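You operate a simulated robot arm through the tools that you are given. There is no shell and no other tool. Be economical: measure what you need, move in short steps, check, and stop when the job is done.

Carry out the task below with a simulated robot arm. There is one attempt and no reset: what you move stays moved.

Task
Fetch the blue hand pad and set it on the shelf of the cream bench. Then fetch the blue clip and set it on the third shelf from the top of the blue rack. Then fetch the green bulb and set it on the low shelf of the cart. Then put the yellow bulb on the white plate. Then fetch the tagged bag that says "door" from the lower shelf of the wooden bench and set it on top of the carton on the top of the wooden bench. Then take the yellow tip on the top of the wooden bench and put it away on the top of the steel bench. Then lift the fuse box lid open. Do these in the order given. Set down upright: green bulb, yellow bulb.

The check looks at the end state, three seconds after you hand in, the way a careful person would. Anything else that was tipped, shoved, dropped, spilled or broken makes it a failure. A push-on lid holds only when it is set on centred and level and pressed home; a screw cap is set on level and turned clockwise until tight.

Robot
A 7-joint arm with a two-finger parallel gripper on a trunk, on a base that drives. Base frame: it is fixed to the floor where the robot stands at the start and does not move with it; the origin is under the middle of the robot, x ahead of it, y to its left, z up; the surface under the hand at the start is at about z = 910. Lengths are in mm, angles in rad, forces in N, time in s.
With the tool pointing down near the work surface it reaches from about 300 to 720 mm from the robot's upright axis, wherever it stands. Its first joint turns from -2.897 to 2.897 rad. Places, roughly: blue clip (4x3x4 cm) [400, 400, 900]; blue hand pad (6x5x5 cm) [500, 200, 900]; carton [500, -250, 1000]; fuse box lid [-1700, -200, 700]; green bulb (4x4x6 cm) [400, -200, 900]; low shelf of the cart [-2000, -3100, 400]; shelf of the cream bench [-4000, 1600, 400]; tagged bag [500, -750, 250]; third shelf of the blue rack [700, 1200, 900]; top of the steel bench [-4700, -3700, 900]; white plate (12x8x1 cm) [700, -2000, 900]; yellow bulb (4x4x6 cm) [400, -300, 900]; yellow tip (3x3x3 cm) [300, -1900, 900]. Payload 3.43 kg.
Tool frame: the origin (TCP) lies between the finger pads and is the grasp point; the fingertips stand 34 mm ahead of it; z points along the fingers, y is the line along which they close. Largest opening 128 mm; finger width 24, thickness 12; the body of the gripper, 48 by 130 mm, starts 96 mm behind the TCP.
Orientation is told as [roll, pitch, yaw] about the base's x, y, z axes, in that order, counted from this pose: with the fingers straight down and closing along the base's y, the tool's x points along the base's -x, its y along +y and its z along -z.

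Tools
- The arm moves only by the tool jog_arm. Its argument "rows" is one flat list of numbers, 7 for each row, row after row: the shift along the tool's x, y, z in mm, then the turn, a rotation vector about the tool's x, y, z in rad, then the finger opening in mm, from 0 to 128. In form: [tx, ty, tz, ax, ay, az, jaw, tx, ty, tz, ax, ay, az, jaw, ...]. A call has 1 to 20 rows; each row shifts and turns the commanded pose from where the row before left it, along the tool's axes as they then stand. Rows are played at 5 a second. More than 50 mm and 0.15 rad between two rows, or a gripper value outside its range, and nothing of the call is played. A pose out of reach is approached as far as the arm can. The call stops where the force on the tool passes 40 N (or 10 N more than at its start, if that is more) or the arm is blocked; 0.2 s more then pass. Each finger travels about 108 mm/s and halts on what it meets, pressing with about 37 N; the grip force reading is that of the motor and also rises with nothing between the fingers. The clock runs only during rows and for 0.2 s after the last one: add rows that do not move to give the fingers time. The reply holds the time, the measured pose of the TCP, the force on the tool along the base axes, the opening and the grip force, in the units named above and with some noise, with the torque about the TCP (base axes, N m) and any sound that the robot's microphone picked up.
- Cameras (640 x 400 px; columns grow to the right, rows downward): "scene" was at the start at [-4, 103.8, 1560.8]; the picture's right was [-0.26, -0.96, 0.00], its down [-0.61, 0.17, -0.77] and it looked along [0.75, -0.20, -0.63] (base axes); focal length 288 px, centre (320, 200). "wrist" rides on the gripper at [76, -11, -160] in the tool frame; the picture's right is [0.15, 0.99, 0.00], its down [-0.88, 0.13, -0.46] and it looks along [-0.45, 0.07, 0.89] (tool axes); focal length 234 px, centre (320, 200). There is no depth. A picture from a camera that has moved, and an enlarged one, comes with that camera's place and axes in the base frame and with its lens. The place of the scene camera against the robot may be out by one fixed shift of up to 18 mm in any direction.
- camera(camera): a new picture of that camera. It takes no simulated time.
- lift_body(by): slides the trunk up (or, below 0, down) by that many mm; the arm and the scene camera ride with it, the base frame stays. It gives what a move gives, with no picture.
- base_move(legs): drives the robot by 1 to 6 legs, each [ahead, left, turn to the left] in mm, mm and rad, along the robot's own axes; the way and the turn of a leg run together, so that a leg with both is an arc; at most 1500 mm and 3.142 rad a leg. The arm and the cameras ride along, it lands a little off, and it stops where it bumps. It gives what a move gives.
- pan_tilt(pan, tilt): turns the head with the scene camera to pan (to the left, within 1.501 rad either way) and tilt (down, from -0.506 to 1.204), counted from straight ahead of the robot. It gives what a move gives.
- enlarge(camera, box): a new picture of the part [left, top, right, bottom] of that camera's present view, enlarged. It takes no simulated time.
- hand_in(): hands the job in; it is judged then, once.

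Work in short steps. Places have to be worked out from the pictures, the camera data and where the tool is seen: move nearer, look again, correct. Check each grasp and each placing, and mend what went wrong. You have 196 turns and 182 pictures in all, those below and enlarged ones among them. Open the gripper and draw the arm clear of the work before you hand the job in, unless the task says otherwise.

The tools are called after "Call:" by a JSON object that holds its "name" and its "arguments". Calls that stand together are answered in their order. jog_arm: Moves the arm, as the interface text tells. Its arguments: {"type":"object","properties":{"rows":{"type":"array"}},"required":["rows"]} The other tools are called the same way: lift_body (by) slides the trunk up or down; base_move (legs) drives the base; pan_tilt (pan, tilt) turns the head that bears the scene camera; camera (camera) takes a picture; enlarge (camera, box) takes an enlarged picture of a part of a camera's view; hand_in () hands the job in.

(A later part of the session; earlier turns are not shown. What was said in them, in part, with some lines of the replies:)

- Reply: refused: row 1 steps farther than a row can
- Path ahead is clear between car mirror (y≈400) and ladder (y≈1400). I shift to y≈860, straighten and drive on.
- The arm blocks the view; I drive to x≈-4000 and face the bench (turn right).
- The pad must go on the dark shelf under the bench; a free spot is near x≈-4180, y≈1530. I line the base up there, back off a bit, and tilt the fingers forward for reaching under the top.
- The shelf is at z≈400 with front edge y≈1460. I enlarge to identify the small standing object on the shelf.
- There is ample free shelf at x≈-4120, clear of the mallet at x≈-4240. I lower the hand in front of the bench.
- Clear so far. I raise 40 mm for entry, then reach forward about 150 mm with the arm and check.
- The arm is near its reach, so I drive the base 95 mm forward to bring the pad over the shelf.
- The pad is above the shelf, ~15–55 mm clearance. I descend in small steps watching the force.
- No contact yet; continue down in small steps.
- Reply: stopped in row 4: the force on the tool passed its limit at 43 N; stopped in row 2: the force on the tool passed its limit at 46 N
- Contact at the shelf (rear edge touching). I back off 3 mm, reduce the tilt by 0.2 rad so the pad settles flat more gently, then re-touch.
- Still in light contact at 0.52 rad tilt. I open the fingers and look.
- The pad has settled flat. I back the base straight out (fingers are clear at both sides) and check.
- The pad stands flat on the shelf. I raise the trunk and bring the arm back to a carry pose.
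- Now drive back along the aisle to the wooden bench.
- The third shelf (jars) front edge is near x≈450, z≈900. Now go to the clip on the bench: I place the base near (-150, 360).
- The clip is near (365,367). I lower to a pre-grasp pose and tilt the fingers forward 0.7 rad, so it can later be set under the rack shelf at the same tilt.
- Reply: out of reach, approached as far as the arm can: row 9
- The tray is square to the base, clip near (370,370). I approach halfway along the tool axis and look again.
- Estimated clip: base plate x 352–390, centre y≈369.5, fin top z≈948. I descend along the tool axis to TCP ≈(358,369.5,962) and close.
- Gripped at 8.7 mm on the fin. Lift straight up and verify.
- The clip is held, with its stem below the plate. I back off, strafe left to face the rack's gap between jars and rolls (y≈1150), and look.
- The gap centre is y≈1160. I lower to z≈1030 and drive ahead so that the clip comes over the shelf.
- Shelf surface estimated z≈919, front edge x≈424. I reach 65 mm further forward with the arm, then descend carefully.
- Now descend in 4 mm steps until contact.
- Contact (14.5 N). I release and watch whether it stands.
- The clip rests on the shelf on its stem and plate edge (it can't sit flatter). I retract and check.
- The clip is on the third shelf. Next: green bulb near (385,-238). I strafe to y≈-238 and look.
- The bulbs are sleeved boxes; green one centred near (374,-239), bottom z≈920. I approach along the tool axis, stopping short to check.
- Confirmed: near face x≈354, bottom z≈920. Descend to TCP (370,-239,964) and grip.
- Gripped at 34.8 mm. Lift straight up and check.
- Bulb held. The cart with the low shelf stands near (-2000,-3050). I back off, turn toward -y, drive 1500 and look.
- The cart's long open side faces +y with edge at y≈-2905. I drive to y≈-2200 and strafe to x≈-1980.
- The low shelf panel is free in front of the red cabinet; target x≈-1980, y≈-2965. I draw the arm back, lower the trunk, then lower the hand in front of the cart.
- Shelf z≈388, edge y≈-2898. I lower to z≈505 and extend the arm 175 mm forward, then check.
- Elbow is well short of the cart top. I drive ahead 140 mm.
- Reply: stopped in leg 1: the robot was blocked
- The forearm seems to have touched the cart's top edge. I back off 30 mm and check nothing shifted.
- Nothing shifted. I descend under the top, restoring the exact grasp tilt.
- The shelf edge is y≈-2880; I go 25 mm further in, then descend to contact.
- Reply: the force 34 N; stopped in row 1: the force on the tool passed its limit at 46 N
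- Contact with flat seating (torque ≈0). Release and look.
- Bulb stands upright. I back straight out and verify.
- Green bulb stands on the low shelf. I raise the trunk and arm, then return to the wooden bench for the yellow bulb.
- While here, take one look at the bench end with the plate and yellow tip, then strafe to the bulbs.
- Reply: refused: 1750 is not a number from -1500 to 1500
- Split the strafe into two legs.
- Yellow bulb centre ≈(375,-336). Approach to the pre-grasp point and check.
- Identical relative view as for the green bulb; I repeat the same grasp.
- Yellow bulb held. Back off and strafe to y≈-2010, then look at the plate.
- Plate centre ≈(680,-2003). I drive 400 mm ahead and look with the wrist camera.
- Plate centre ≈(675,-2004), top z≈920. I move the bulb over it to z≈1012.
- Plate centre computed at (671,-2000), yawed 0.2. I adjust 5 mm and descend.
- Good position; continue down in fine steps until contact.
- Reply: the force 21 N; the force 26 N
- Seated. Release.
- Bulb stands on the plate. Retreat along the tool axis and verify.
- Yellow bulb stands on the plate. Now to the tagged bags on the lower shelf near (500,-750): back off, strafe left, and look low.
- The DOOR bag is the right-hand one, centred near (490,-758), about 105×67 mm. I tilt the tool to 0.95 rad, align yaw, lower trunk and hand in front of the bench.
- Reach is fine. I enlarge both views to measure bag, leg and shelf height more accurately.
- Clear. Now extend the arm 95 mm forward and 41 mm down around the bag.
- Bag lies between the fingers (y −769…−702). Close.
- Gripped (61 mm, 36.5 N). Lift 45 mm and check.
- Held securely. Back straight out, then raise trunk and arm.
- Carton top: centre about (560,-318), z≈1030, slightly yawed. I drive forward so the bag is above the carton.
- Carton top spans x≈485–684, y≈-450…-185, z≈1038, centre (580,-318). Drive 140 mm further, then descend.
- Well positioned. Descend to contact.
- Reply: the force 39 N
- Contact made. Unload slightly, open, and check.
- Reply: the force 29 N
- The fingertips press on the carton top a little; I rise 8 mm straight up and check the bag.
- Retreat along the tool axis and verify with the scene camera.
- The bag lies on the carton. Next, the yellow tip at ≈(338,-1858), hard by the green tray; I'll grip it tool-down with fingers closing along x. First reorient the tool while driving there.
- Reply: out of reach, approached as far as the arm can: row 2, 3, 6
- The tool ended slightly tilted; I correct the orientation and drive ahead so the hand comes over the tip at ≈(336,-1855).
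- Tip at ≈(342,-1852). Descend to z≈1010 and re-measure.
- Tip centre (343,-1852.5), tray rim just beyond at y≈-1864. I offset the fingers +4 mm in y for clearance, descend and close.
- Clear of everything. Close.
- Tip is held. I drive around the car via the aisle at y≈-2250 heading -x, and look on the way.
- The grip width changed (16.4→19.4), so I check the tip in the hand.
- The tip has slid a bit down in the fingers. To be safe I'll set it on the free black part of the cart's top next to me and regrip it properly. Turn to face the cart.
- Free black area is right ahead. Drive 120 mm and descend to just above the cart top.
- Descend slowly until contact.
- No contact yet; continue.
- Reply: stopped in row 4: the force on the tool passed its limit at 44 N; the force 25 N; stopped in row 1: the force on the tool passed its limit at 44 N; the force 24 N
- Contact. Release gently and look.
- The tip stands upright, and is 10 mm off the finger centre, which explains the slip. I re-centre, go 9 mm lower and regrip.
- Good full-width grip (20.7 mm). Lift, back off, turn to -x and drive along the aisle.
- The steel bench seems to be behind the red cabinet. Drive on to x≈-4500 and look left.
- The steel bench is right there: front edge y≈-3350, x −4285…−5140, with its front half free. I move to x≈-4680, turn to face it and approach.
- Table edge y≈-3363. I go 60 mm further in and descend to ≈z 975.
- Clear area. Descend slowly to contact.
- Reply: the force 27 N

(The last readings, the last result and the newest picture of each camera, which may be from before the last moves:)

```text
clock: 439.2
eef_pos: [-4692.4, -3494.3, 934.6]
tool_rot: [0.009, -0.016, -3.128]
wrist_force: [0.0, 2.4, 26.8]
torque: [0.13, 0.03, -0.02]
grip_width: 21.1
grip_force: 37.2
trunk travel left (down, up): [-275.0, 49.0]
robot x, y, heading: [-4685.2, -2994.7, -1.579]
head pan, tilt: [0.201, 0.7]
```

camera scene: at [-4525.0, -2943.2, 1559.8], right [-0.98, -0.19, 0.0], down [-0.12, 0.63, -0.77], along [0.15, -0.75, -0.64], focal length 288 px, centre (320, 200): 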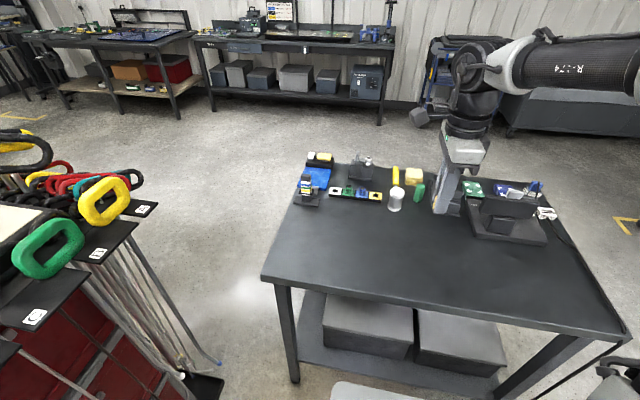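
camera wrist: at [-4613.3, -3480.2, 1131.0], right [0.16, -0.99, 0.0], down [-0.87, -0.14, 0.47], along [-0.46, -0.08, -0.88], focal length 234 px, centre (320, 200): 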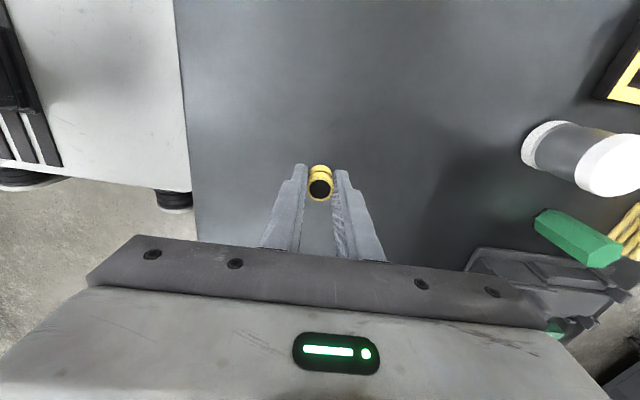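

Contact (27 N). Unload, release and check.

Call:
{"name": "jog_arm", "arguments": {"rows": [0, 0, -2, 0, 0, 0, 12, 0, 0, 0, 0, 0, 0, 26, 0, 0, 0, 0, 0, 0, 46, 0, 0, 0, 0, 0, 0, 46]}}

Call:
{"name": "jog_arm", "arguments": {"rows": [0, 0, -30, 0, 0, 0, 46, 0, 0, -45, 0, 0, 0, 60, 0, 0, -45, 0, 0, 0, 70, 0, 0, -45, 0, 0, 0, 70, 0, 0, -45, 0, 0, 0, 70, 0, 0, -45, 0, 0, 0, 70, 0, 0, 0, 0, 0, 0, 70]}}

Call:
{"name": "camera", "arguments": {"camera": "wrist"}}

```text
clock: 440.2
eef_pos: [-4692.8, -3493.7, 935.0]
tool_rot: [0.005, -0.016, -3.128]
wrist_force: [-0.8, -11.2, 11.5]
torque: [-0.05, -0.09, -0.07]
grip_width: 40.0
grip_force: 0.1
trunk travel left (down, up): [-275.0, 49.0]
robot x, y, heading: [-4688.7, -2991.7, -1.581]
head pan, tilt: [0.201, 0.7]
```

```text
clock: 441.8
eef_pos: [-4687.5, -3493.1, 1191.9]
tool_rot: [0.006, -0.016, -3.128]
wrist_force: [1.0, -1.0, 0.3]
torque: [0.02, 0.04, -0.02]
grip_width: 70.0
grip_force: 0.0
trunk travel left (down, up): [-275.0, 49.0]
robot x, y, heading: [-4686.1, -2992.4, -1.582]
head pan, tilt: [0.201, 0.7]
```

```text
53 pictures are left
camera wrist: at [-4609.4, -3479.7, 1349.9], right [0.16, -0.99, 0.0], down [-0.87, -0.14, 0.47], along [-0.46, -0.08, -0.88], focal length 234 px, centre (320, 200)
```

wrist: 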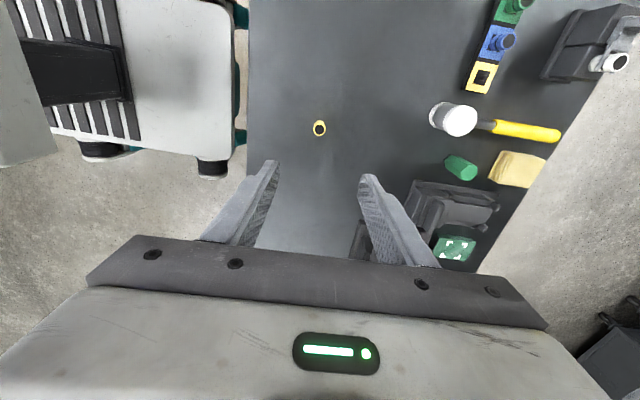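

The tip stands on the steel bench. Now to the fuse box in the car's engine bay: drive back along the aisle to in front of the car.

Call:
{"name": "base_move", "arguments": {"legs": [[-750, 0, 0], [0, 0, 1.582], [1500, 0, 0], [1500, 0, 0], [1050, 0, 0]]}}

Call:
{"name": "pan_tilt", "arguments": {"pan": 0.5, "tilt": 0.4}}

Call:
{"name": "camera", "arguments": {"camera": "scene"}}

```text
clock: 468.8
eef_pos: [-145.8, -2152.8, 1191.3]
tool_rot: [0.004, -0.014, -1.513]
wrist_force: [1.0, 0.8, 0.5]
torque: [-0.03, 0.0, -0.01]
grip_width: 70.3
grip_force: 0.1
trunk travel left (down, up): [-275.0, 49.0]
robot x, y, heading: [-643.6, -2172.9, 0.035]
head pan, tilt: [0.201, 0.7]
```

```text
clock: 469.6
eef_pos: [-146.0, -2153.1, 1190.3]
tool_rot: [0.005, -0.017, -1.513]
wrist_force: [-0.5, -0.1, -1.1]
torque: [0.0, 0.01, 0.0]
grip_width: 70.0
grip_force: 0.0
trunk travel left (down, up): [-275.0, 49.0]
robot x, y, heading: [-643.8, -2172.2, 0.041]
head pan, tilt: [0.499, 0.4]
```

```text
52 pictures are left
camera scene: at [-654.7, -2003.5, 1586.5], right [0.51, -0.86, 0.0], down [-0.34, -0.2, -0.92], along [0.79, 0.47, -0.39], focal length 288 px, centre (320, 200)
```

scene: 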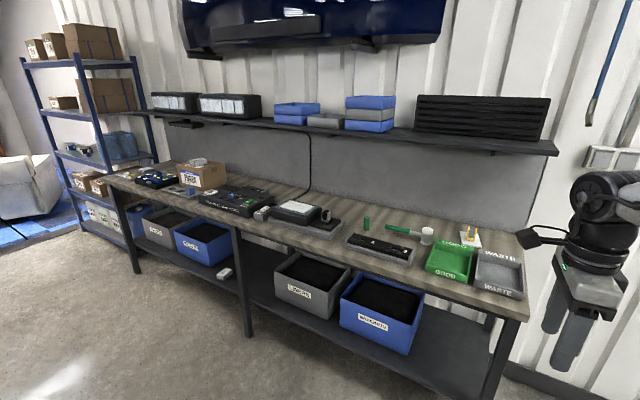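

All bench items look right. Strafe to y≈-225, turn to face the car and look.

Call:
{"name": "base_move", "arguments": {"legs": [[60, 0, -0.04], [0, 975, 0], [0, 975, 0], [0, 0, 3.14]]}}

Call:
{"name": "pan_tilt", "arguments": {"pan": 0.0, "tilt": 0.6}}

Call:
{"name": "camera", "arguments": {"camera": "scene"}}

Call:
{"name": "camera", "arguments": {"camera": "wrist"}}

```text
clock: 496.4
eef_pos: [-1068.6, -256.8, 1191.0]
tool_rot: [0.005, -0.016, 1.589]
wrist_force: [-0.4, -0.9, 1.4]
torque: [-0.03, -0.01, -0.02]
grip_width: 70.0
grip_force: 0.0
trunk travel left (down, up): [-275.0, 49.0]
robot x, y, heading: [-574.4, -257.6, 3.141]
head pan, tilt: [0.499, 0.4]
```

```text
clock: 497.3
eef_pos: [-1067.7, -256.5, 1191.1]
tool_rot: [0.004, -0.016, 1.588]
wrist_force: [-0.9, -0.1, 0.3]
torque: [0.02, -0.02, 0.0]
grip_width: 69.9
grip_force: 0.0
trunk travel left (down, up): [-275.0, 49.0]
robot x, y, heading: [-572.0, -257.8, 3.133]
head pan, tilt: [0.0, 0.6]
```

```text
51 pictures are left
camera scene: at [-565.9, -410.3, 1568.4], right [0.0, 1.0, 0.0], down [0.56, 0.0, -0.83], along [-0.83, 0.0, -0.56], focal length 288 px, centre (320, 200)
```

scene: 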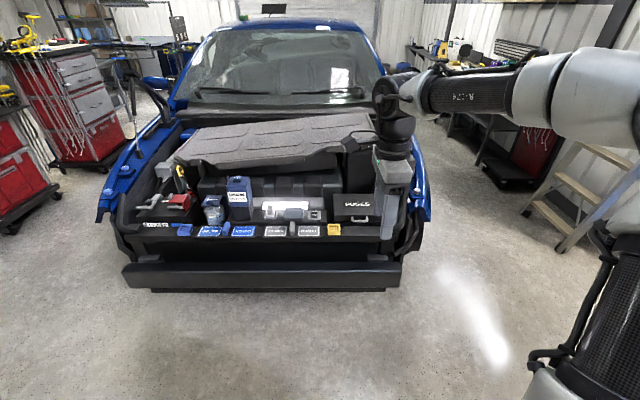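

```text
50 pictures are left
camera wrist: at [-1055.6, -334.6, 1349.3], right [-0.99, -0.16, 0.0], down [-0.14, 0.87, 0.47], along [-0.08, 0.46, -0.88], focal length 234 px, centre (320, 200)
```

wrist: 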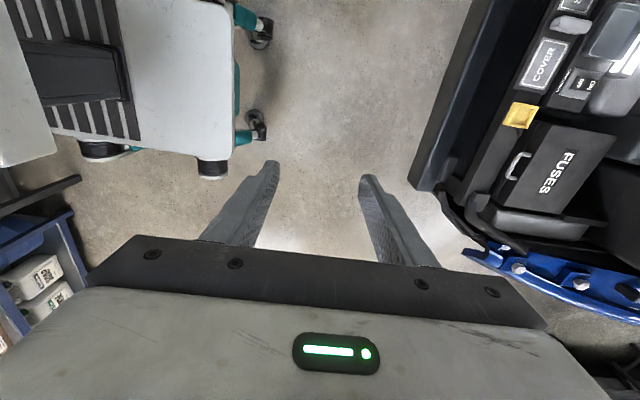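

Enlarge the fuse box.

Call:
{"name": "enlarge", "arguments": {"camera": "scene", "box": [290, 140, 440, 260]}}

Call:
{"name": "enlarge", "arguments": {"camera": "wrist", "box": [440, 90, 640, 280]}}

```text
3.33 times, centred on (365, 200) of scene
camera zoom: at [-565.9, -410.3, 1568.4], right [0.0, 1.0, 0.0], down [0.56, 0.0, -0.83], along [-0.83, 0.0, -0.56], focal length 960 px, centre (170, 200)
```

zoom: 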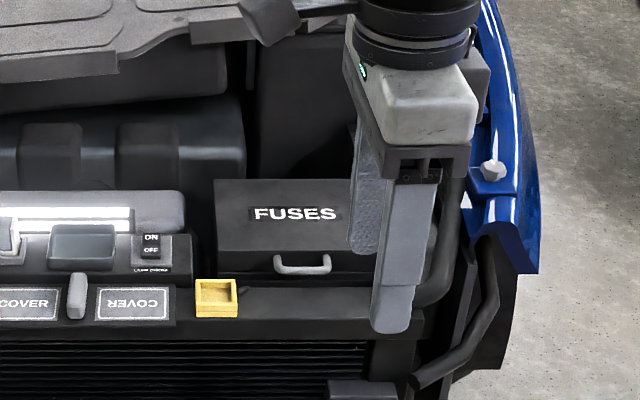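

```text
2.11 times, centred on (540, 185) of wrist
camera zoom: at [-1055.6, -334.6, 1349.3], right [-0.99, -0.16, 0.0], down [-0.14, 0.87, 0.47], along [-0.08, 0.46, -0.88], focal length 493 px, centre (-143, 232)
```

zoom: 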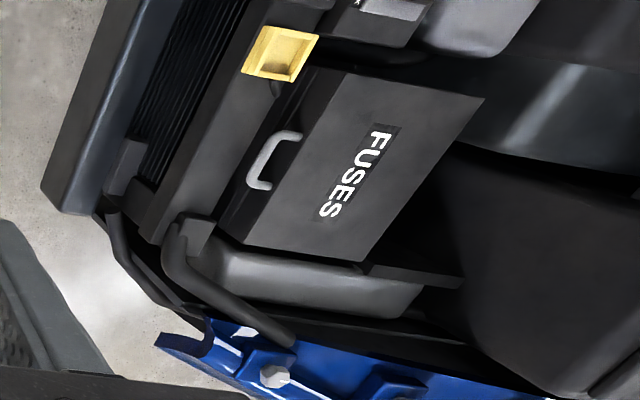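

The lid has a U-handle on its front edge, near (-1593,-225,770), hinge at the back. I restore the tool yaw, tilt forward, and drive closer for a precise look.

Call:
{"name": "jog_arm", "arguments": {"rows": [0, 0, 0, 0, 0, -0.141, 70, 0, 0, 0, 0, 0, -0.141, 70, 0, 0, 0, 0, 0, -0.141, 70, 0, 0, 0, 0, 0, -0.141, 70, 0, 0, 0, 0, 0, -0.141, 70, 0, 0, 0, 0, 0, -0.141, 70, 0, 0, 0, 0, 0, -0.141, 70, 0, 0, 0, 0, 0, -0.141, 70, 0, 0, 0, 0, 0, -0.141, 70, 0, 0, 0, 0, 0, -0.141, 70, 0, 0, 0, 0, 0, -0.14, 70, 0, 0, 0, 0, -0.14, 0, 70, 0, 0, 0, 0, -0.14, 0, 70, 0, 0, 0, 0, -0.14, 0, 70, 0, 0, 0, 0, 0, 0, 70]}}

Call:
{"name": "base_move", "arguments": {"legs": [[330, -30, 0]]}}

Call:
{"name": "camera", "arguments": {"camera": "wrist"}}

Call:
{"name": "enlarge", "arguments": {"camera": "scene", "box": [280, 140, 480, 300]}}

```text
clock: 500.5
eef_pos: [-1068.5, -257.0, 1192.2]
tool_rot: [-0.015, -0.427, -3.136]
wrist_force: [-0.2, -0.1, -0.1]
torque: [0.02, 0.01, -0.04]
grip_width: 70.1
grip_force: 0.0
trunk travel left (down, up): [-275.0, 49.0]
robot x, y, heading: [-573.2, -255.4, 3.141]
head pan, tilt: [0.0, 0.6]
```

```text
clock: 502.7
eef_pos: [-1395.7, -224.4, 1191.5]
tool_rot: [-0.018, -0.423, -3.139]
wrist_force: [0.7, 0.4, 0.5]
torque: [-0.01, -0.01, -0.01]
grip_width: 69.9
grip_force: 0.1
trunk travel left (down, up): [-275.0, 49.0]
robot x, y, heading: [-900.4, -223.7, 3.133]
head pan, tilt: [0.0, 0.6]
```

```text
47 pictures are left
camera wrist: at [-1261.0, -213.8, 1305.4], right [0.13, -0.99, -0.08], down [-0.62, -0.14, 0.78], along [-0.78, -0.05, -0.63], focal length 234 px, centre (320, 200)
```

wrist: 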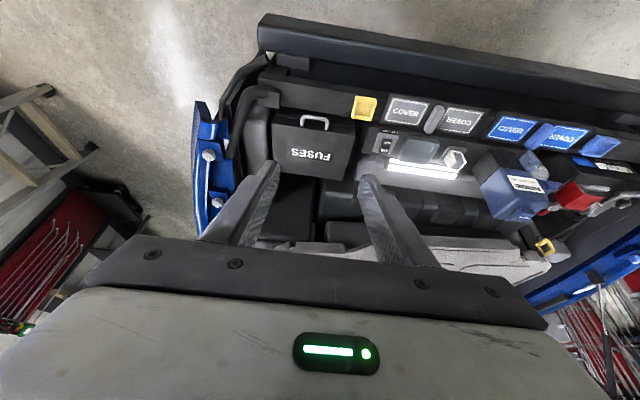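

```text
2.50 times, centred on (380, 220) of scene
camera zoom: at [-893.6, -377.8, 1568.4], right [0.01, 1.0, 0.0], down [0.57, 0.0, -0.82], along [-0.82, 0.01, -0.57], focal length 720 px, centre (170, 150)
```

zoom: 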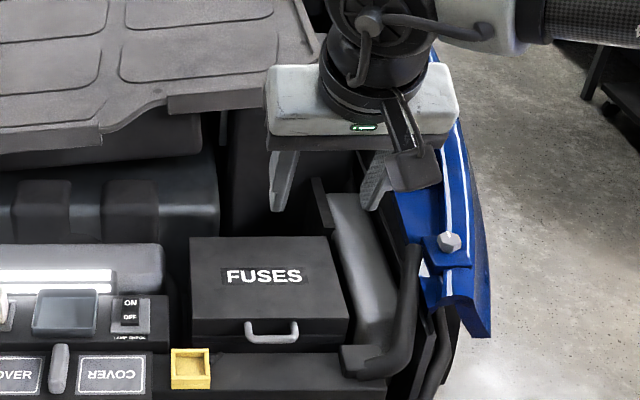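

I lower the hand by 200 mm and look closer at the handle.

Call:
{"name": "jog_arm", "arguments": {"rows": [16.4, 0, 36.5, 0, 0, 0, 70, 16.4, 0, 36.5, 0, 0, 0, 70, 16.4, 0, 36.5, 0, 0, 0, 70, 16.4, 0, 36.5, 0, 0, 0, 70, 16.4, 0, 36.5, 0, 0, 0, 70, 0, 0, 0, 0, 0, 0, 70]}}

Call:
{"name": "enlarge", "arguments": {"camera": "wrist", "box": [220, 40, 420, 200]}}

Call:
{"name": "pan_tilt", "arguments": {"pan": -0.2, "tilt": 0.9}}

Call:
{"name": "camera", "arguments": {"camera": "scene"}}

```text
clock: 504.1
eef_pos: [-1395.0, -219.5, 990.2]
tool_rot: [-0.017, -0.427, -3.141]
wrist_force: [0.5, 0.1, 0.2]
torque: [-0.01, 0.0, -0.02]
grip_width: 70.3
grip_force: 0.0
trunk travel left (down, up): [-275.0, 49.0]
robot x, y, heading: [-898.1, -224.1, 3.133]
head pan, tilt: [0.0, 0.6]
```

```text
2.50 times, centred on (320, 120) of wrist
camera zoom: at [-1260.0, -210.2, 1104.4], right [0.13, -0.99, -0.08], down [-0.61, -0.14, 0.78], along [-0.78, -0.05, -0.63], focal length 585 px, centre (320, 400)
```

zoom: 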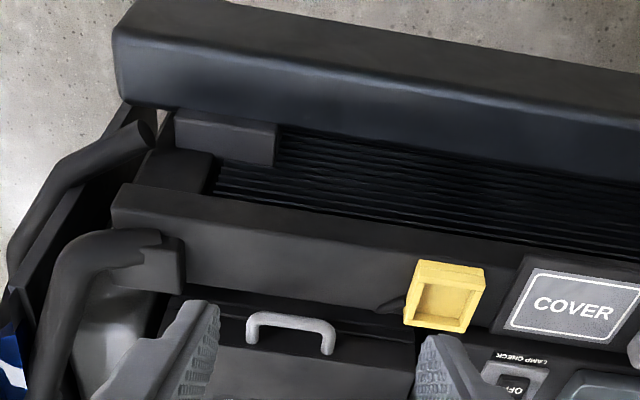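

```text
clock: 504.9
eef_pos: [-1395.8, -219.4, 990.6]
tool_rot: [-0.017, -0.426, -3.14]
wrist_force: [-0.6, 0.0, 0.6]
torque: [0.02, 0.01, 0.04]
grip_width: 70.1
grip_force: 0.1
trunk travel left (down, up): [-275.0, 49.0]
robot x, y, heading: [-897.8, -223.0, 3.133]
head pan, tilt: [-0.201, 0.901]
```

```text
44 pictures are left
camera scene: at [-878.9, -362.9, 1543.6], right [0.21, 0.98, 0.0], down [0.77, -0.16, -0.62], along [-0.61, 0.13, -0.78], focal length 288 px, centre (320, 200)
```

scene: 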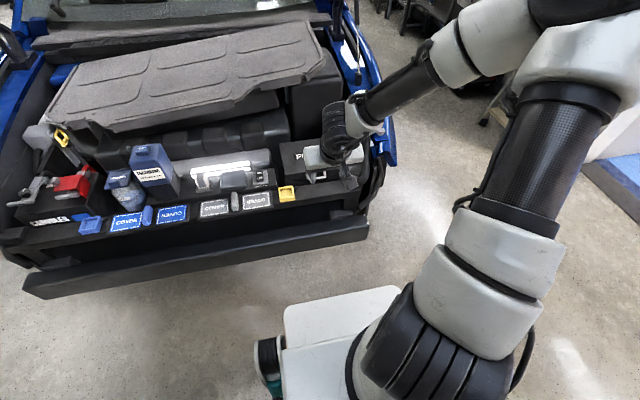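

Triangulating gives the handle bar (along y, ~73 mm wide, protruding ~30 mm forward) near (-1622,-201,725). I'll grip it tool-down with fingers closing along x. Set the tool vertical and yaw it 90°.

Call:
{"name": "jog_arm", "arguments": {"rows": [0, 0, 0, 0, 0.142, 0, 60, 0, 0, 0, 0, 0.142, 0, 60, 0, 0, 0, 0, 0.142, 0, 60, 0, 0, 0, 0, 0, 0.143, 60, 0, 0, 0, 0, 0, 0.143, 60, 0, 0, 0, 0, 0, 0.143, 60, 0, 0, 0, 0, 0, 0.143, 60, 0, 0, 0, 0, 0, 0.143, 60, 0, 0, 0, 0, 0, 0.143, 60, 0, 0, 0, 0, 0, 0.143, 60, 0, 0, 0, 0, 0, 0.143, 50, 0, 0, 0, 0, 0, 0.143, 40, 0, 0, 0, 0, 0, 0.143, 40, 0, 0, 0, 0, 0, 0.141, 40, 0, 0, 0, 0, 0, 0, 40]}}

Call:
{"name": "base_move", "arguments": {"legs": [[190, 0, 0.008]]}}

Call:
{"name": "camera", "arguments": {"camera": "wrist"}}

Call:
{"name": "camera", "arguments": {"camera": "scene"}}

```text
clock: 508.1
eef_pos: [-1396.6, -219.6, 991.4]
tool_rot: [-0.001, -0.016, 1.563]
wrist_force: [-0.7, 0.6, -0.1]
torque: [0.0, 0.02, 0.04]
grip_width: 39.8
grip_force: 0.1
trunk travel left (down, up): [-275.0, 49.0]
robot x, y, heading: [-899.1, -224.1, 3.134]
head pan, tilt: [-0.201, 0.901]
```

```text
clock: 509.7
eef_pos: [-1586.1, -223.1, 993.0]
tool_rot: [-0.001, -0.015, 1.575]
wrist_force: [0.0, 0.2, -0.1]
torque: [-0.02, -0.04, 0.03]
grip_width: 39.8
grip_force: 0.1
trunk travel left (down, up): [-275.0, 49.0]
robot x, y, heading: [-1090.7, -224.6, -3.137]
head pan, tilt: [-0.201, 0.901]
```

```text
43 pictures are left
camera wrist: at [-1575.7, -300.9, 1149.3], right [-0.99, -0.15, 0.0], down [-0.13, 0.87, 0.47], along [-0.07, 0.46, -0.88], focal length 234 px, centre (320, 200)
```

wrist: 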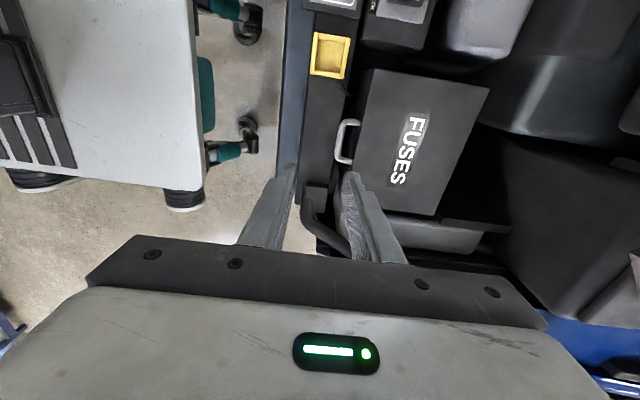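

```text
42 pictures are left
camera scene: at [-1068.2, -362.0, 1543.6], right [0.2, 0.98, 0.0], down [0.77, -0.16, -0.62], along [-0.61, 0.12, -0.78], focal length 288 px, centre (320, 200)
```

scene: 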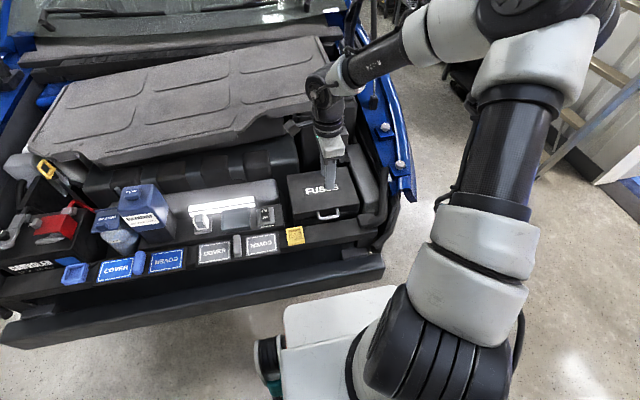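

Very clear view: bar centre ≈(-1629,-206). Move above it and down to z≈850, then re-measure.

Call:
{"name": "jog_arm", "arguments": {"rows": [-6, 14, 35, 0, 0, 0, 40, -6, 14, 35, 0, 0, 0, 40, -5, 14, 35, 0, 0, 0, 40, 0, 0, 38, 0, 0, 0, 40, 0, 0, 0, 0, 0, 0, 40]}}

Call:
{"name": "enlarge", "arguments": {"camera": "wrist", "box": [220, 60, 420, 200]}}

```text
clock: 510.9
eef_pos: [-1630.7, -203.9, 848.0]
tool_rot: [-0.004, -0.015, 1.575]
wrist_force: [-0.9, -0.2, 0.5]
torque: [0.0, 0.01, 0.0]
grip_width: 40.0
grip_force: 0.0
trunk travel left (down, up): [-275.0, 49.0]
robot x, y, heading: [-1082.7, -221.5, -3.138]
head pan, tilt: [-0.201, 0.901]
```

```text
2.86 times, centred on (320, 130) of wrist
camera zoom: at [-1619.5, -281.4, 1005.6], right [-0.99, -0.15, 0.0], down [-0.13, 0.87, 0.47], along [-0.07, 0.46, -0.88], focal length 669 px, centre (320, 400)
```

zoom: 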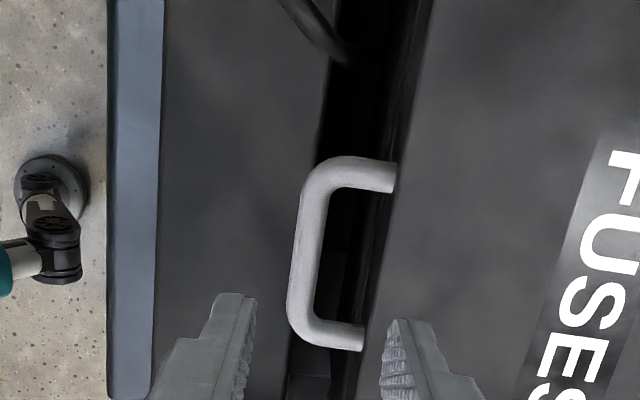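

Bar at x≈-1625.6, y≈-211, z≈755. Align, set opening 26, descend to z≈812 and look again.

Call:
{"name": "jog_arm", "arguments": {"rows": [7, -5, 0, 0, 0, 0, 26, 0, 0, 18, 0, 0, 0, 26, 0, 0, 18, 0, 0, 0, 26, 0, 0, 0, 0, 0, 0, 26]}}

Call:
{"name": "enlarge", "arguments": {"camera": "wrist", "box": [240, 80, 400, 200]}}

```text
clock: 511.9
eef_pos: [-1623.9, -210.5, 811.5]
tool_rot: [0.002, -0.014, 1.575]
wrist_force: [0.0, 0.0, -0.2]
torque: [-0.02, 0.02, 0.01]
grip_width: 26.1
grip_force: 0.0
trunk travel left (down, up): [-275.0, 49.0]
robot x, y, heading: [-1088.9, -224.5, -3.138]
head pan, tilt: [-0.201, 0.901]
```

```text
3.33 times, centred on (320, 140) of wrist
camera zoom: at [-1613.2, -288.3, 969.6], right [-0.99, -0.15, 0.0], down [-0.13, 0.87, 0.47], along [-0.07, 0.46, -0.88], focal length 781 px, centre (320, 400)
```

zoom: 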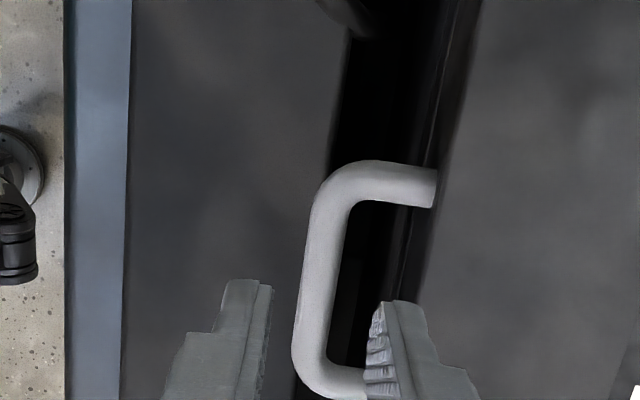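

Offset is only ~1.7 mm. Descend 30 mm with fingers straddling the bar and check.

Call:
{"name": "jog_arm", "arguments": {"rows": [0, 1.7, 8, 0, 0, 0, 26, 0, 0, 8, 0, 0, 0, 26, 0, 0, 7, 0, 0, 0, 26, 0, 0, 7, 0, 0, 0, 26, 0, 0, 0, 0, 0, 0, 26]}}

Call:
{"name": "enlarge", "arguments": {"camera": "wrist", "box": [240, 100, 400, 220]}}

```text
clock: 513.1
eef_pos: [-1627.3, -209.5, 781.5]
tool_rot: [-0.003, -0.015, 1.576]
wrist_force: [-0.5, -0.6, -0.1]
torque: [0.04, 0.02, 0.04]
grip_width: 25.7
grip_force: 0.0
trunk travel left (down, up): [-275.0, 49.0]
robot x, y, heading: [-1088.0, -222.3, -3.142]
head pan, tilt: [-0.201, 0.901]
```

```text
3.33 times, centred on (320, 160) of wrist
camera zoom: at [-1614.5, -287.4, 940.0], right [-0.99, -0.15, 0.0], down [-0.13, 0.87, 0.47], along [-0.07, 0.46, -0.88], focal length 781 px, centre (320, 333)
```

zoom: 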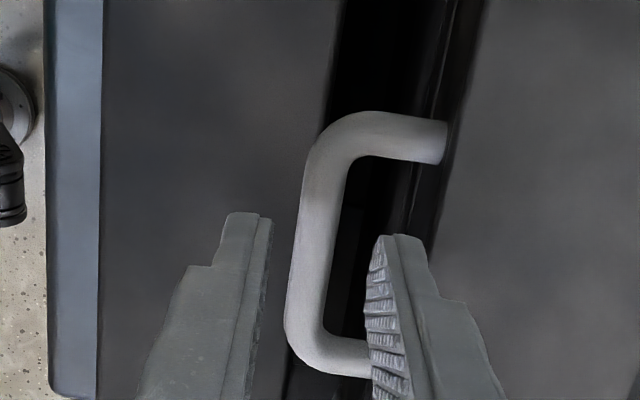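

Aligned within 2 mm. Descend 15 mm more and close on the bar.

Call:
{"name": "jog_arm", "arguments": {"rows": [0, -1.2, 6, 0, 0, 0, 26, 0, 0, 5, 0, 0, 0, 26, 0, 0, 4, 0, 0, 0, 26, 0, 0, 0, 0, 0, 0, 26]}}

Call:
{"name": "enlarge", "arguments": {"camera": "wrist", "box": [240, 100, 400, 220]}}

```text
clock: 514.1
eef_pos: [-1622.9, -209.5, 766.6]
tool_rot: [-0.002, -0.017, 1.574]
wrist_force: [-0.6, -0.5, -0.9]
torque: [-0.01, -0.01, 0.0]
grip_width: 26.2
grip_force: 0.0
trunk travel left (down, up): [-275.0, 49.0]
robot x, y, heading: [-1089.8, -220.7, -3.14]
head pan, tilt: [-0.201, 0.901]
```

```text
3.33 times, centred on (320, 160) of wrist
camera zoom: at [-1613.2, -287.8, 925.5], right [-0.99, -0.15, 0.0], down [-0.13, 0.87, 0.47], along [-0.07, 0.46, -0.88], focal length 781 px, centre (320, 333)
```

zoom: 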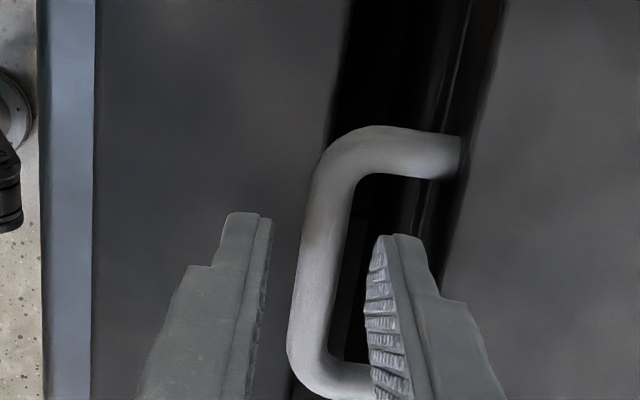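

Close the fingers and see whether they stop on the bar.

Call:
{"name": "jog_arm", "arguments": {"rows": [0, 0, 0, 0, 0, 0, 14, 0, 0, 0, 0, 0, 0, 4, 0, 0, 0, 0, 0, 0, 4]}}

Call:
{"name": "enlarge", "arguments": {"camera": "wrist", "box": [240, 100, 400, 220]}}

```text
clock: 514.9
eef_pos: [-1624.5, -209.2, 767.2]
tool_rot: [0.0, -0.016, 1.575]
wrist_force: [-1.0, -0.9, 1.9]
torque: [-0.03, 0.04, -0.06]
grip_width: 4.9
grip_force: 0.8
trunk travel left (down, up): [-275.0, 49.0]
robot x, y, heading: [-1088.2, -224.8, -3.143]
head pan, tilt: [-0.201, 0.901]
```

```text
3.33 times, centred on (320, 160) of wrist
camera zoom: at [-1613.2, -287.8, 925.8], right [-0.99, -0.15, 0.0], down [-0.13, 0.87, 0.47], along [-0.07, 0.46, -0.88], focal length 781 px, centre (320, 333)
```

zoom: 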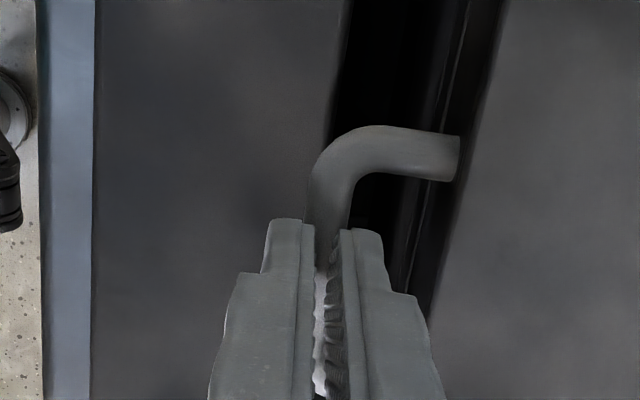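

Fingers closed above the bar, so it lies lower (z≈722). Reopen, descend 20 mm more in small steps.

Call:
{"name": "jog_arm", "arguments": {"rows": [-5, 0, -2, 0, 0, 0, 15, 0, 0, 0, 0, 0, 0, 26, 0, 0, 5, 0, 0, 0, 26, 0, 0, 5, 0, 0, 0, 26, 0, 0, 4, 0, 0, 0, 26, 0, 0, 4, 0, 0, 0, 26, 0, 0, 4, 0, 0, 0, 26, 0, 0, 0, 0, 0, 0, 26]}}

Call:
{"name": "enlarge", "arguments": {"camera": "wrist", "box": [240, 100, 400, 220]}}

```text
clock: 516.7
eef_pos: [-1623.6, -204.5, 747.2]
tool_rot: [0.001, -0.015, 1.574]
wrist_force: [-0.5, 0.6, -0.3]
torque: [0.05, 0.01, 0.0]
grip_width: 25.9
grip_force: 0.2
trunk travel left (down, up): [-275.0, 49.0]
robot x, y, heading: [-1087.0, -223.7, -3.139]
head pan, tilt: [-0.201, 0.901]
```

```text
3.33 times, centred on (320, 160) of wrist
camera zoom: at [-1612.6, -282.3, 905.5], right [-0.99, -0.15, 0.0], down [-0.13, 0.87, 0.47], along [-0.07, 0.46, -0.88], focal length 781 px, centre (320, 333)
```

zoom: 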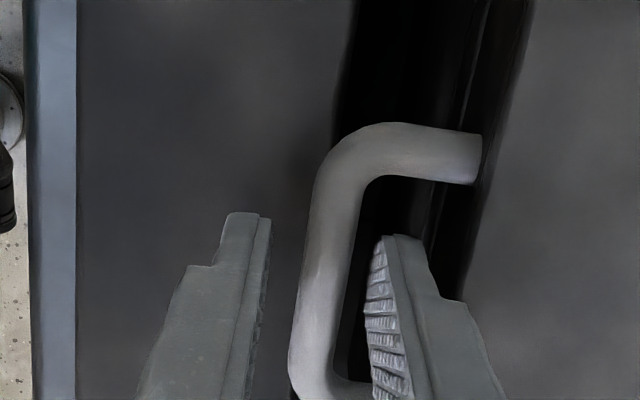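

No contact. Close and read.

Call:
{"name": "jog_arm", "arguments": {"rows": [0, 0, 0, 0, 0, 0, 16, 0, 0, 0, 0, 0, 0, 6, 0, 0, 0, 0, 0, 0, 4]}}

```text
clock: 517.5
eef_pos: [-1625.1, -204.0, 746.9]
tool_rot: [0.0, -0.015, 1.576]
wrist_force: [-13.0, 1.3, -1.6]
torque: [-0.11, 0.28, 1.01]
grip_width: 11.6
grip_force: 45.4
trunk travel left (down, up): [-275.0, 49.0]
robot x, y, heading: [-1087.2, -223.7, -3.145]
head pan, tilt: [-0.201, 0.901]
```

Gripped the bar (11.6 mm). Begin lifting along the estimated arc (radius ≈232 mm), first 60 mm.

Call:
{"name": "jog_arm", "arguments": {"rows": [0, 0.5, -15, 0, 0, 0, 4, 0, 1.5, -15, 0, 0, 0, 4, 0, 2.5, -15, 0, 0, 0, 4, 0, 3.5, -15, 0, 0, 0, 4, 0, 0, 0, 0, 0, 0, 4]}}

Call:
{"name": "camera", "arguments": {"camera": "wrist"}}

```text
clock: 518.3
eef_pos: [-1635.8, -205.6, 795.9]
tool_rot: [0.017, -0.013, 1.577]
wrist_force: [-9.0, 0.9, -3.5]
torque: [-0.29, 0.33, 0.9]
grip_width: 11.6
grip_force: 45.2
trunk travel left (down, up): [-275.0, 49.0]
robot x, y, heading: [-1085.3, -223.3, -3.142]
head pan, tilt: [-0.201, 0.901]
stopped in row 4: the force on the tool passed its limit at 41 N (the readings are from after the stop); the commanded pose is now the measured one
```

```text
35 pictures are left
camera wrist: at [-1622.8, -282.2, 953.8], right [-0.99, -0.15, 0.01], down [-0.13, 0.87, 0.47], along [-0.08, 0.46, -0.88], focal length 234 px, centre (320, 200)
```

wrist: 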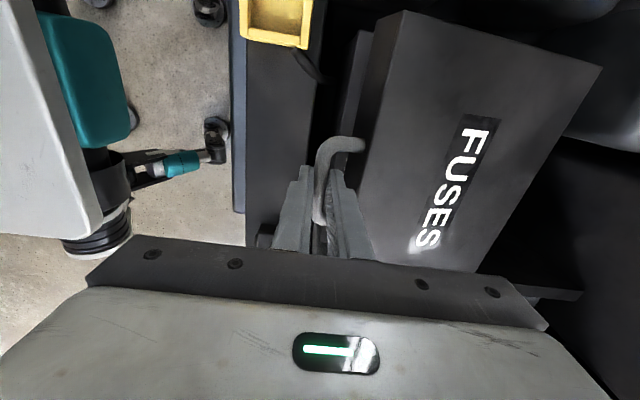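

The lid is rising; the reaction pushes toward -x, so I add more backward motion per step.

Call:
{"name": "jog_arm", "arguments": {"rows": [0, 5, -12, 0, 0, 0, 4, 0, 5, -12, 0, 0, 0, 4, 0, 6, -12, 0, 0, 0, 4, 0, 0, 0, 0, 0, 0, 4]}}

```text
clock: 519.3
eef_pos: [-1650.9, -204.7, 831.0]
tool_rot: [0.011, -0.015, 1.575]
wrist_force: [-12.3, 4.4, -7.3]
torque: [-0.11, 0.25, 1.0]
grip_width: 11.2
grip_force: 44.9
trunk travel left (down, up): [-275.0, 49.0]
robot x, y, heading: [-1087.7, -223.8, -3.141]
head pan, tilt: [-0.201, 0.901]
```

Circle fit: hinge ≈(-1859, z 694), radius ≈235, lid now ≈28°. I continue on this arc to ≈48°, gradually tilting the tool forward for reach.

Call:
{"name": "jog_arm", "arguments": {"rows": [0, 8.7, -18.3, -0.08, 0, 0, 4, 0, 11.2, -15.7, -0.08, 0, 0, 4, 0, 13.5, -13.1, -0.08, 0, 0, 4, 0, 15.6, -10.4, -0.08, 0, 0, 4, 0, 0, 0, 0, 0, 0, 4]}}

Call:
{"name": "camera", "arguments": {"camera": "wrist"}}

Call:
{"name": "camera", "arguments": {"camera": "scene"}}

```text
clock: 520.5
eef_pos: [-1694.4, -204.4, 893.0]
tool_rot: [0.329, -0.017, 1.57]
wrist_force: [-14.2, 4.8, -19.0]
torque: [0.72, 0.13, -0.03]
grip_width: 11.3
grip_force: 45.2
trunk travel left (down, up): [-275.0, 49.0]
robot x, y, heading: [-1085.5, -222.0, -3.142]
head pan, tilt: [-0.201, 0.901]
```

```text
34 pictures are left
camera wrist: at [-1631.5, -282.6, 1039.1], right [-0.94, -0.15, 0.32], down [0.02, 0.87, 0.49], along [-0.35, 0.46, -0.81], focal length 234 px, centre (320, 200)
```

wrist: 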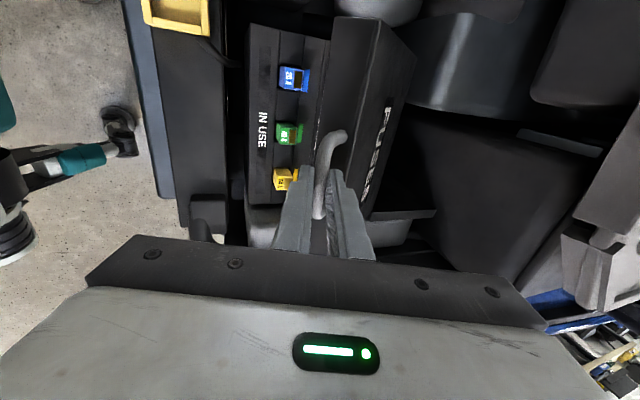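

```text
33 pictures are left
camera scene: at [-1071.1, -361.6, 1543.6], right [0.2, 0.98, 0.0], down [0.77, -0.16, -0.62], along [-0.61, 0.12, -0.79], focal length 288 px, centre (320, 200)
```

scene: 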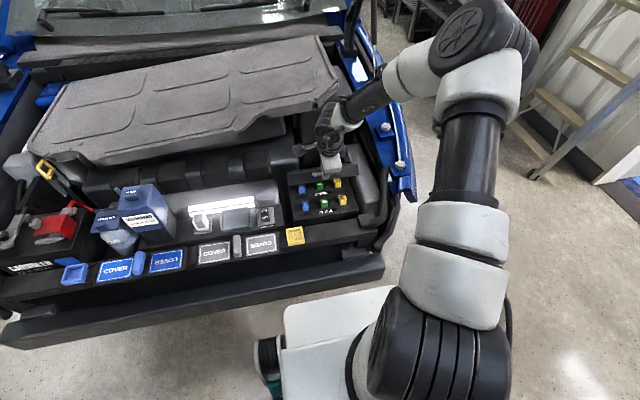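

The fuses are visible, lid ≈48°. Continue the arc to ≈63°.

Call:
{"name": "jog_arm", "arguments": {"rows": [0, 17.1, -7.3, -0.08, 0, 0, 4, 0, 18, -4.1, -0.08, 0, 0, 4, 0, 18.4, -0.6, -0.08, 0, 0, 4, 0, 0, 0, 0, 0, 0, 4]}}

Call:
{"name": "camera", "arguments": {"camera": "wrist"}}

```text
clock: 521.5
eef_pos: [-1737.0, -204.6, 926.8]
tool_rot: [0.567, -0.015, 1.571]
wrist_force: [-8.8, 8.1, -23.3]
torque: [0.53, -0.19, -0.88]
grip_width: 11.9
grip_force: 45.1
trunk travel left (down, up): [-275.0, 49.0]
robot x, y, heading: [-1088.7, -224.3, -3.14]
head pan, tilt: [-0.201, 0.901]
```

```text
32 pictures are left
camera wrist: at [-1642.5, -282.5, 1053.3], right [-0.83, -0.15, 0.53], down [0.13, 0.87, 0.47], along [-0.53, 0.46, -0.71], focal length 234 px, centre (320, 200)
```

wrist: 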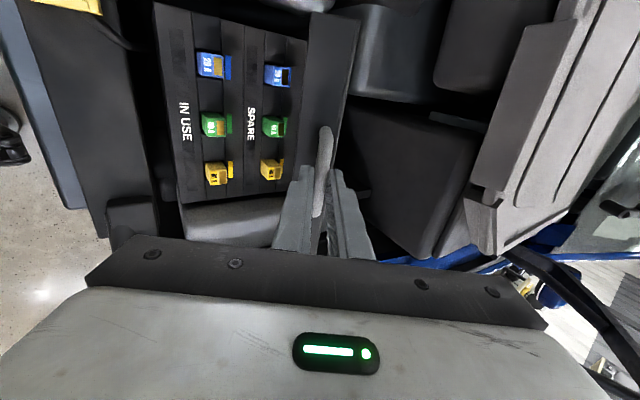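

Good, ≈63°. Continue to ≈78°, slightly inward as the reaction pulls down.

Call:
{"name": "jog_arm", "arguments": {"rows": [0, 18, 3.7, -0.08, 0, 0, 4, 0, 17.3, 6.8, -0.08, 0, 0, 4, 0, 16, 9.9, -0.08, 0, 0, 4, 0, 0, 0, 0, 0, 0, 4]}}

Call:
{"name": "camera", "arguments": {"camera": "wrist"}}

Call:
{"name": "enlarge", "arguments": {"camera": "scene", "box": [220, 40, 420, 240]}}

```text
clock: 522.5
eef_pos: [-1789.4, -209.2, 944.4]
tool_rot: [0.813, -0.012, 1.572]
wrist_force: [-0.3, 2.9, -1.6]
torque: [-1.05, -0.04, -0.59]
grip_width: 11.5
grip_force: 44.8
trunk travel left (down, up): [-275.0, 49.0]
robot x, y, heading: [-1084.5, -221.2, -3.139]
head pan, tilt: [-0.201, 0.901]
```

```text
31 pictures are left
camera wrist: at [-1666.5, -285.6, 1045.1], right [-0.68, -0.16, 0.72], down [0.24, 0.88, 0.42], along [-0.69, 0.46, -0.56], focal length 234 px, centre (320, 200)
```

wrist: 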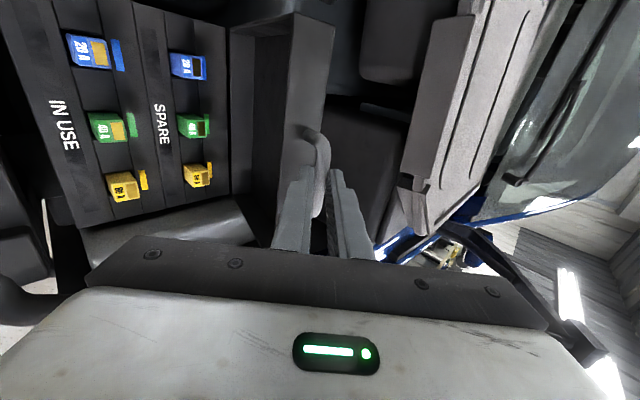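

```text
2.00 times, centred on (320, 140) of scene
camera zoom: at [-1068.4, -361.7, 1543.8], right [0.2, 0.98, 0.0], down [0.77, -0.16, -0.62], along [-0.61, 0.12, -0.78], focal length 576 px, centre (320, 320)
```

zoom: 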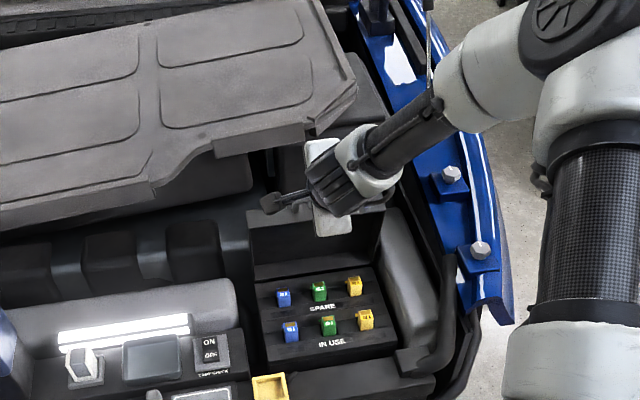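

≈78°, forces low. Continue past vertical in two more steps, then check.

Call:
{"name": "jog_arm", "arguments": {"rows": [0, 16.4, 12.4, 0, 0, 0, 4, 0, 15.3, 13.6, 0, 0, 0, 4, 0, 0, 0, 0, 0, 0, 4]}}

Call:
{"name": "camera", "arguments": {"camera": "wrist"}}

```text
clock: 523.3
eef_pos: [-1829.6, -208.6, 946.6]
tool_rot: [0.806, -0.014, 1.574]
wrist_force: [0.6, -2.0, -9.8]
torque: [-0.45, -0.29, -1.11]
grip_width: 12.0
grip_force: 45.3
trunk travel left (down, up): [-275.0, 49.0]
robot x, y, heading: [-1089.0, -225.6, -3.145]
head pan, tilt: [-0.201, 0.901]
```

```text
29 pictures are left
camera wrist: at [-1706.6, -285.7, 1048.1], right [-0.68, -0.16, 0.71], down [0.24, 0.88, 0.42], along [-0.69, 0.46, -0.56], focal length 234 px, centre (320, 200)
```

wrist: 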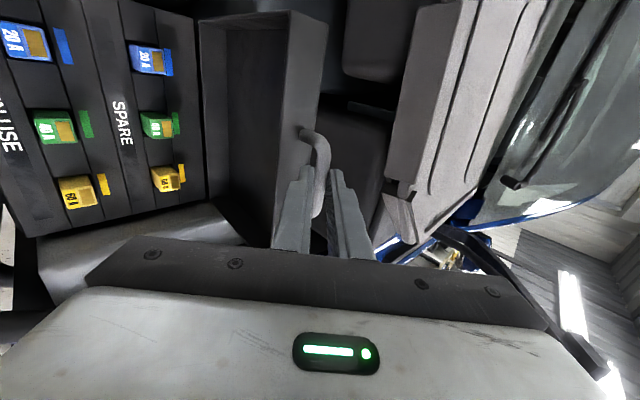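

≈88°. Two more steps past vertical.

Call:
{"name": "jog_arm", "arguments": {"rows": [0, 14, 14.9, 0, 0, 0, 4, 0, 12.7, 16.2, 0, 0, 0, 4, 0, 0, 0, 0, 0, 0, 4]}}

Call:
{"name": "camera", "arguments": {"camera": "wrist"}}

```text
clock: 524.1
eef_pos: [-1871.7, -209.4, 942.7]
tool_rot: [0.804, -0.015, 1.575]
wrist_force: [3.3, -6.3, -15.4]
torque: [-0.47, -0.57, -0.94]
grip_width: 11.5
grip_force: 44.8
trunk travel left (down, up): [-275.0, 49.0]
robot x, y, heading: [-1087.0, -222.8, -3.14]
head pan, tilt: [-0.201, 0.901]
```

```text
28 pictures are left
camera wrist: at [-1748.6, -285.7, 1043.5], right [-0.69, -0.16, 0.71], down [0.23, 0.88, 0.42], along [-0.69, 0.46, -0.56], focal length 234 px, centre (320, 200)
```

wrist: 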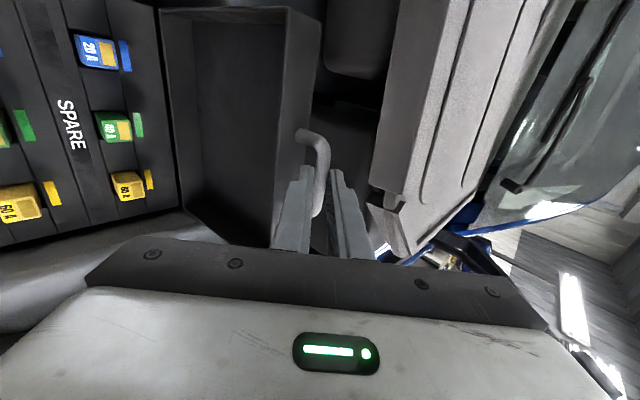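

≈98°. One more step, then release slightly to let the lid settle.

Call:
{"name": "jog_arm", "arguments": {"rows": [0, 5.6, 8.6, 0, 0, 0, 4, 0, 5.6, 8.6, 0, 0, 0, 4, 0, 0, 0, 0, 0, 0, 4]}}

Call:
{"name": "enlarge", "arguments": {"camera": "scene", "box": [220, 40, 420, 240]}}

```text
clock: 524.8
eef_pos: [-1884.8, -209.4, 939.1]
tool_rot: [0.797, -0.008, 1.574]
wrist_force: [19.8, -0.6, 12.5]
torque: [-0.55, -0.28, -1.14]
grip_width: 11.9
grip_force: 45.1
trunk travel left (down, up): [-275.0, 49.0]
robot x, y, heading: [-1088.9, -221.5, -3.143]
head pan, tilt: [-0.201, 0.901]
stopped in row 3: the force on the tool passed its limit at 45 N (the readings are from after the stop); the commanded pose is now the measured one
```

```text
2.00 times, centred on (320, 140) of scene
camera zoom: at [-1064.3, -362.1, 1544.2], right [0.2, 0.98, 0.0], down [0.77, -0.16, -0.62], along [-0.61, 0.12, -0.78], focal length 576 px, centre (320, 320)
```

zoom: 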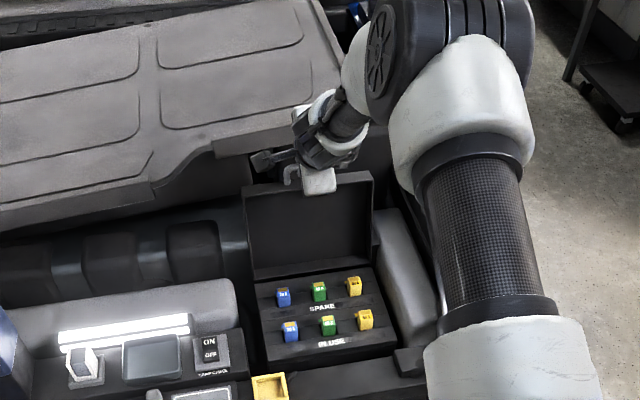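

The lid reached its stop (~101°). Unload a little, open the fingers and retract along the tool axis.

Call:
{"name": "jog_arm", "arguments": {"rows": [0, -1, -1, 0, 0, 0, 4, 0, 0, 0, 0, 0, 0, 18, 0, 0, 0, 0, 0, 0, 26, 0, 0, 0, 0, 0, 0, 26]}}

Call:
{"name": "camera", "arguments": {"camera": "wrist"}}

```text
clock: 525.8
eef_pos: [-1885.9, -209.2, 936.5]
tool_rot: [0.797, -0.011, 1.578]
wrist_force: [-0.4, 0.3, 0.0]
torque: [0.02, -0.05, -0.03]
grip_width: 25.8
grip_force: 0.1
trunk travel left (down, up): [-275.0, 49.0]
robot x, y, heading: [-1091.2, -222.8, -3.146]
head pan, tilt: [-0.201, 0.901]
```

```text
26 pictures are left
camera wrist: at [-1763.3, -285.3, 1038.2], right [-0.69, -0.16, 0.71], down [0.23, 0.88, 0.42], along [-0.69, 0.45, -0.57], focal length 234 px, centre (320, 200)
```

wrist: 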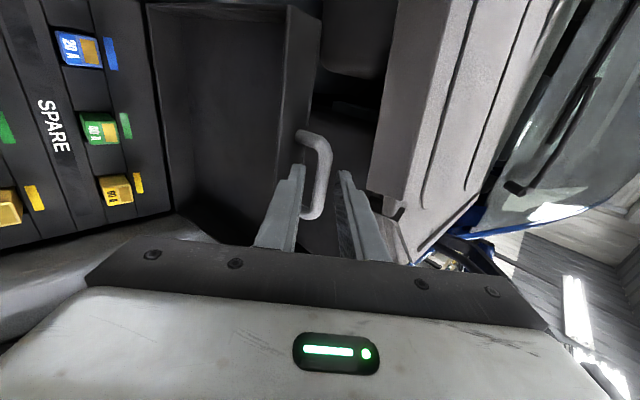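

Lid stays open with zero force. Retract along the tool axis.

Call:
{"name": "jog_arm", "arguments": {"rows": [0, 0, -12, 0, 0, 0, 30, 0, 0, -20, 0, 0, 0, 34, 0, 0, -30, 0, 0, 0, 40, 0, 0, -40, 0, 0, 0, 40, 0, 0, -40, 0, 0, 0, 40, 0, 0, -40, 0, 0, 0, 40, 0, 0, 0, 0, 0, 0, 40]}}

Call:
{"name": "base_move", "arguments": {"legs": [[-300, 0, 0]]}}

Call:
{"name": "camera", "arguments": {"camera": "scene"}}

```text
clock: 527.4
eef_pos: [-1753.2, -207.4, 1064.3]
tool_rot: [0.797, -0.014, 1.575]
wrist_force: [-0.1, 0.2, -0.4]
torque: [0.03, -0.02, 0.03]
grip_width: 40.0
grip_force: 0.2
trunk travel left (down, up): [-275.0, 49.0]
robot x, y, heading: [-1087.2, -223.8, -3.141]
head pan, tilt: [-0.201, 0.901]
```

```text
clock: 529.5
eef_pos: [-1453.7, -206.8, 1063.9]
tool_rot: [0.798, -0.012, 1.573]
wrist_force: [0.8, 1.0, 0.0]
torque: [-0.02, 0.02, -0.01]
grip_width: 40.0
grip_force: 0.0
trunk travel left (down, up): [-275.0, 49.0]
robot x, y, heading: [-786.7, -222.5, 3.141]
head pan, tilt: [-0.201, 0.901]
```

```text
25 pictures are left
camera scene: at [-768.1, -362.1, 1543.6], right [0.2, 0.98, 0.0], down [0.77, -0.16, -0.62], along [-0.61, 0.12, -0.78], focal length 288 px, centre (320, 200)
```

scene: 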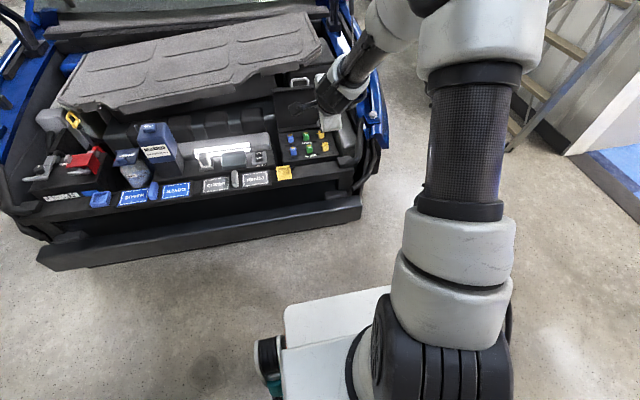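

The lid stays open, the arm is clear and the gripper open. All tasks checked; hand in.

Call:
{"name": "hand_in", "arguments": {}}

```text
The job is handed in.
```

I did all seven tasks in the order given and handed the job in. Checking each by camera after I let go:

- **Blue hand pad:** it sits flat on the shelf of the cream bench.
- **Blue clip:** it is on the third shelf of the blue rack. It leans on its stem and plate edge, because the stem stops it lying flat.
- **Green bulb:** it stands upright on the low shelf of the cart. My forearm touched the edge of the cart's top while I was reaching in; I saw nothing shifted.
- **Yellow bulb:** it stands upright on the white plate.
- **"Door" bag:** it lies on top of the carton.
- **Yellow tip:** it stands on the steel bench. It slipped in the grip on the way, so I set it on the free part of the cart's top for a moment and gripped it again.
- **Fuse box lid:** it is open to its stop, a little past vertical, and it stayed there when I let go.
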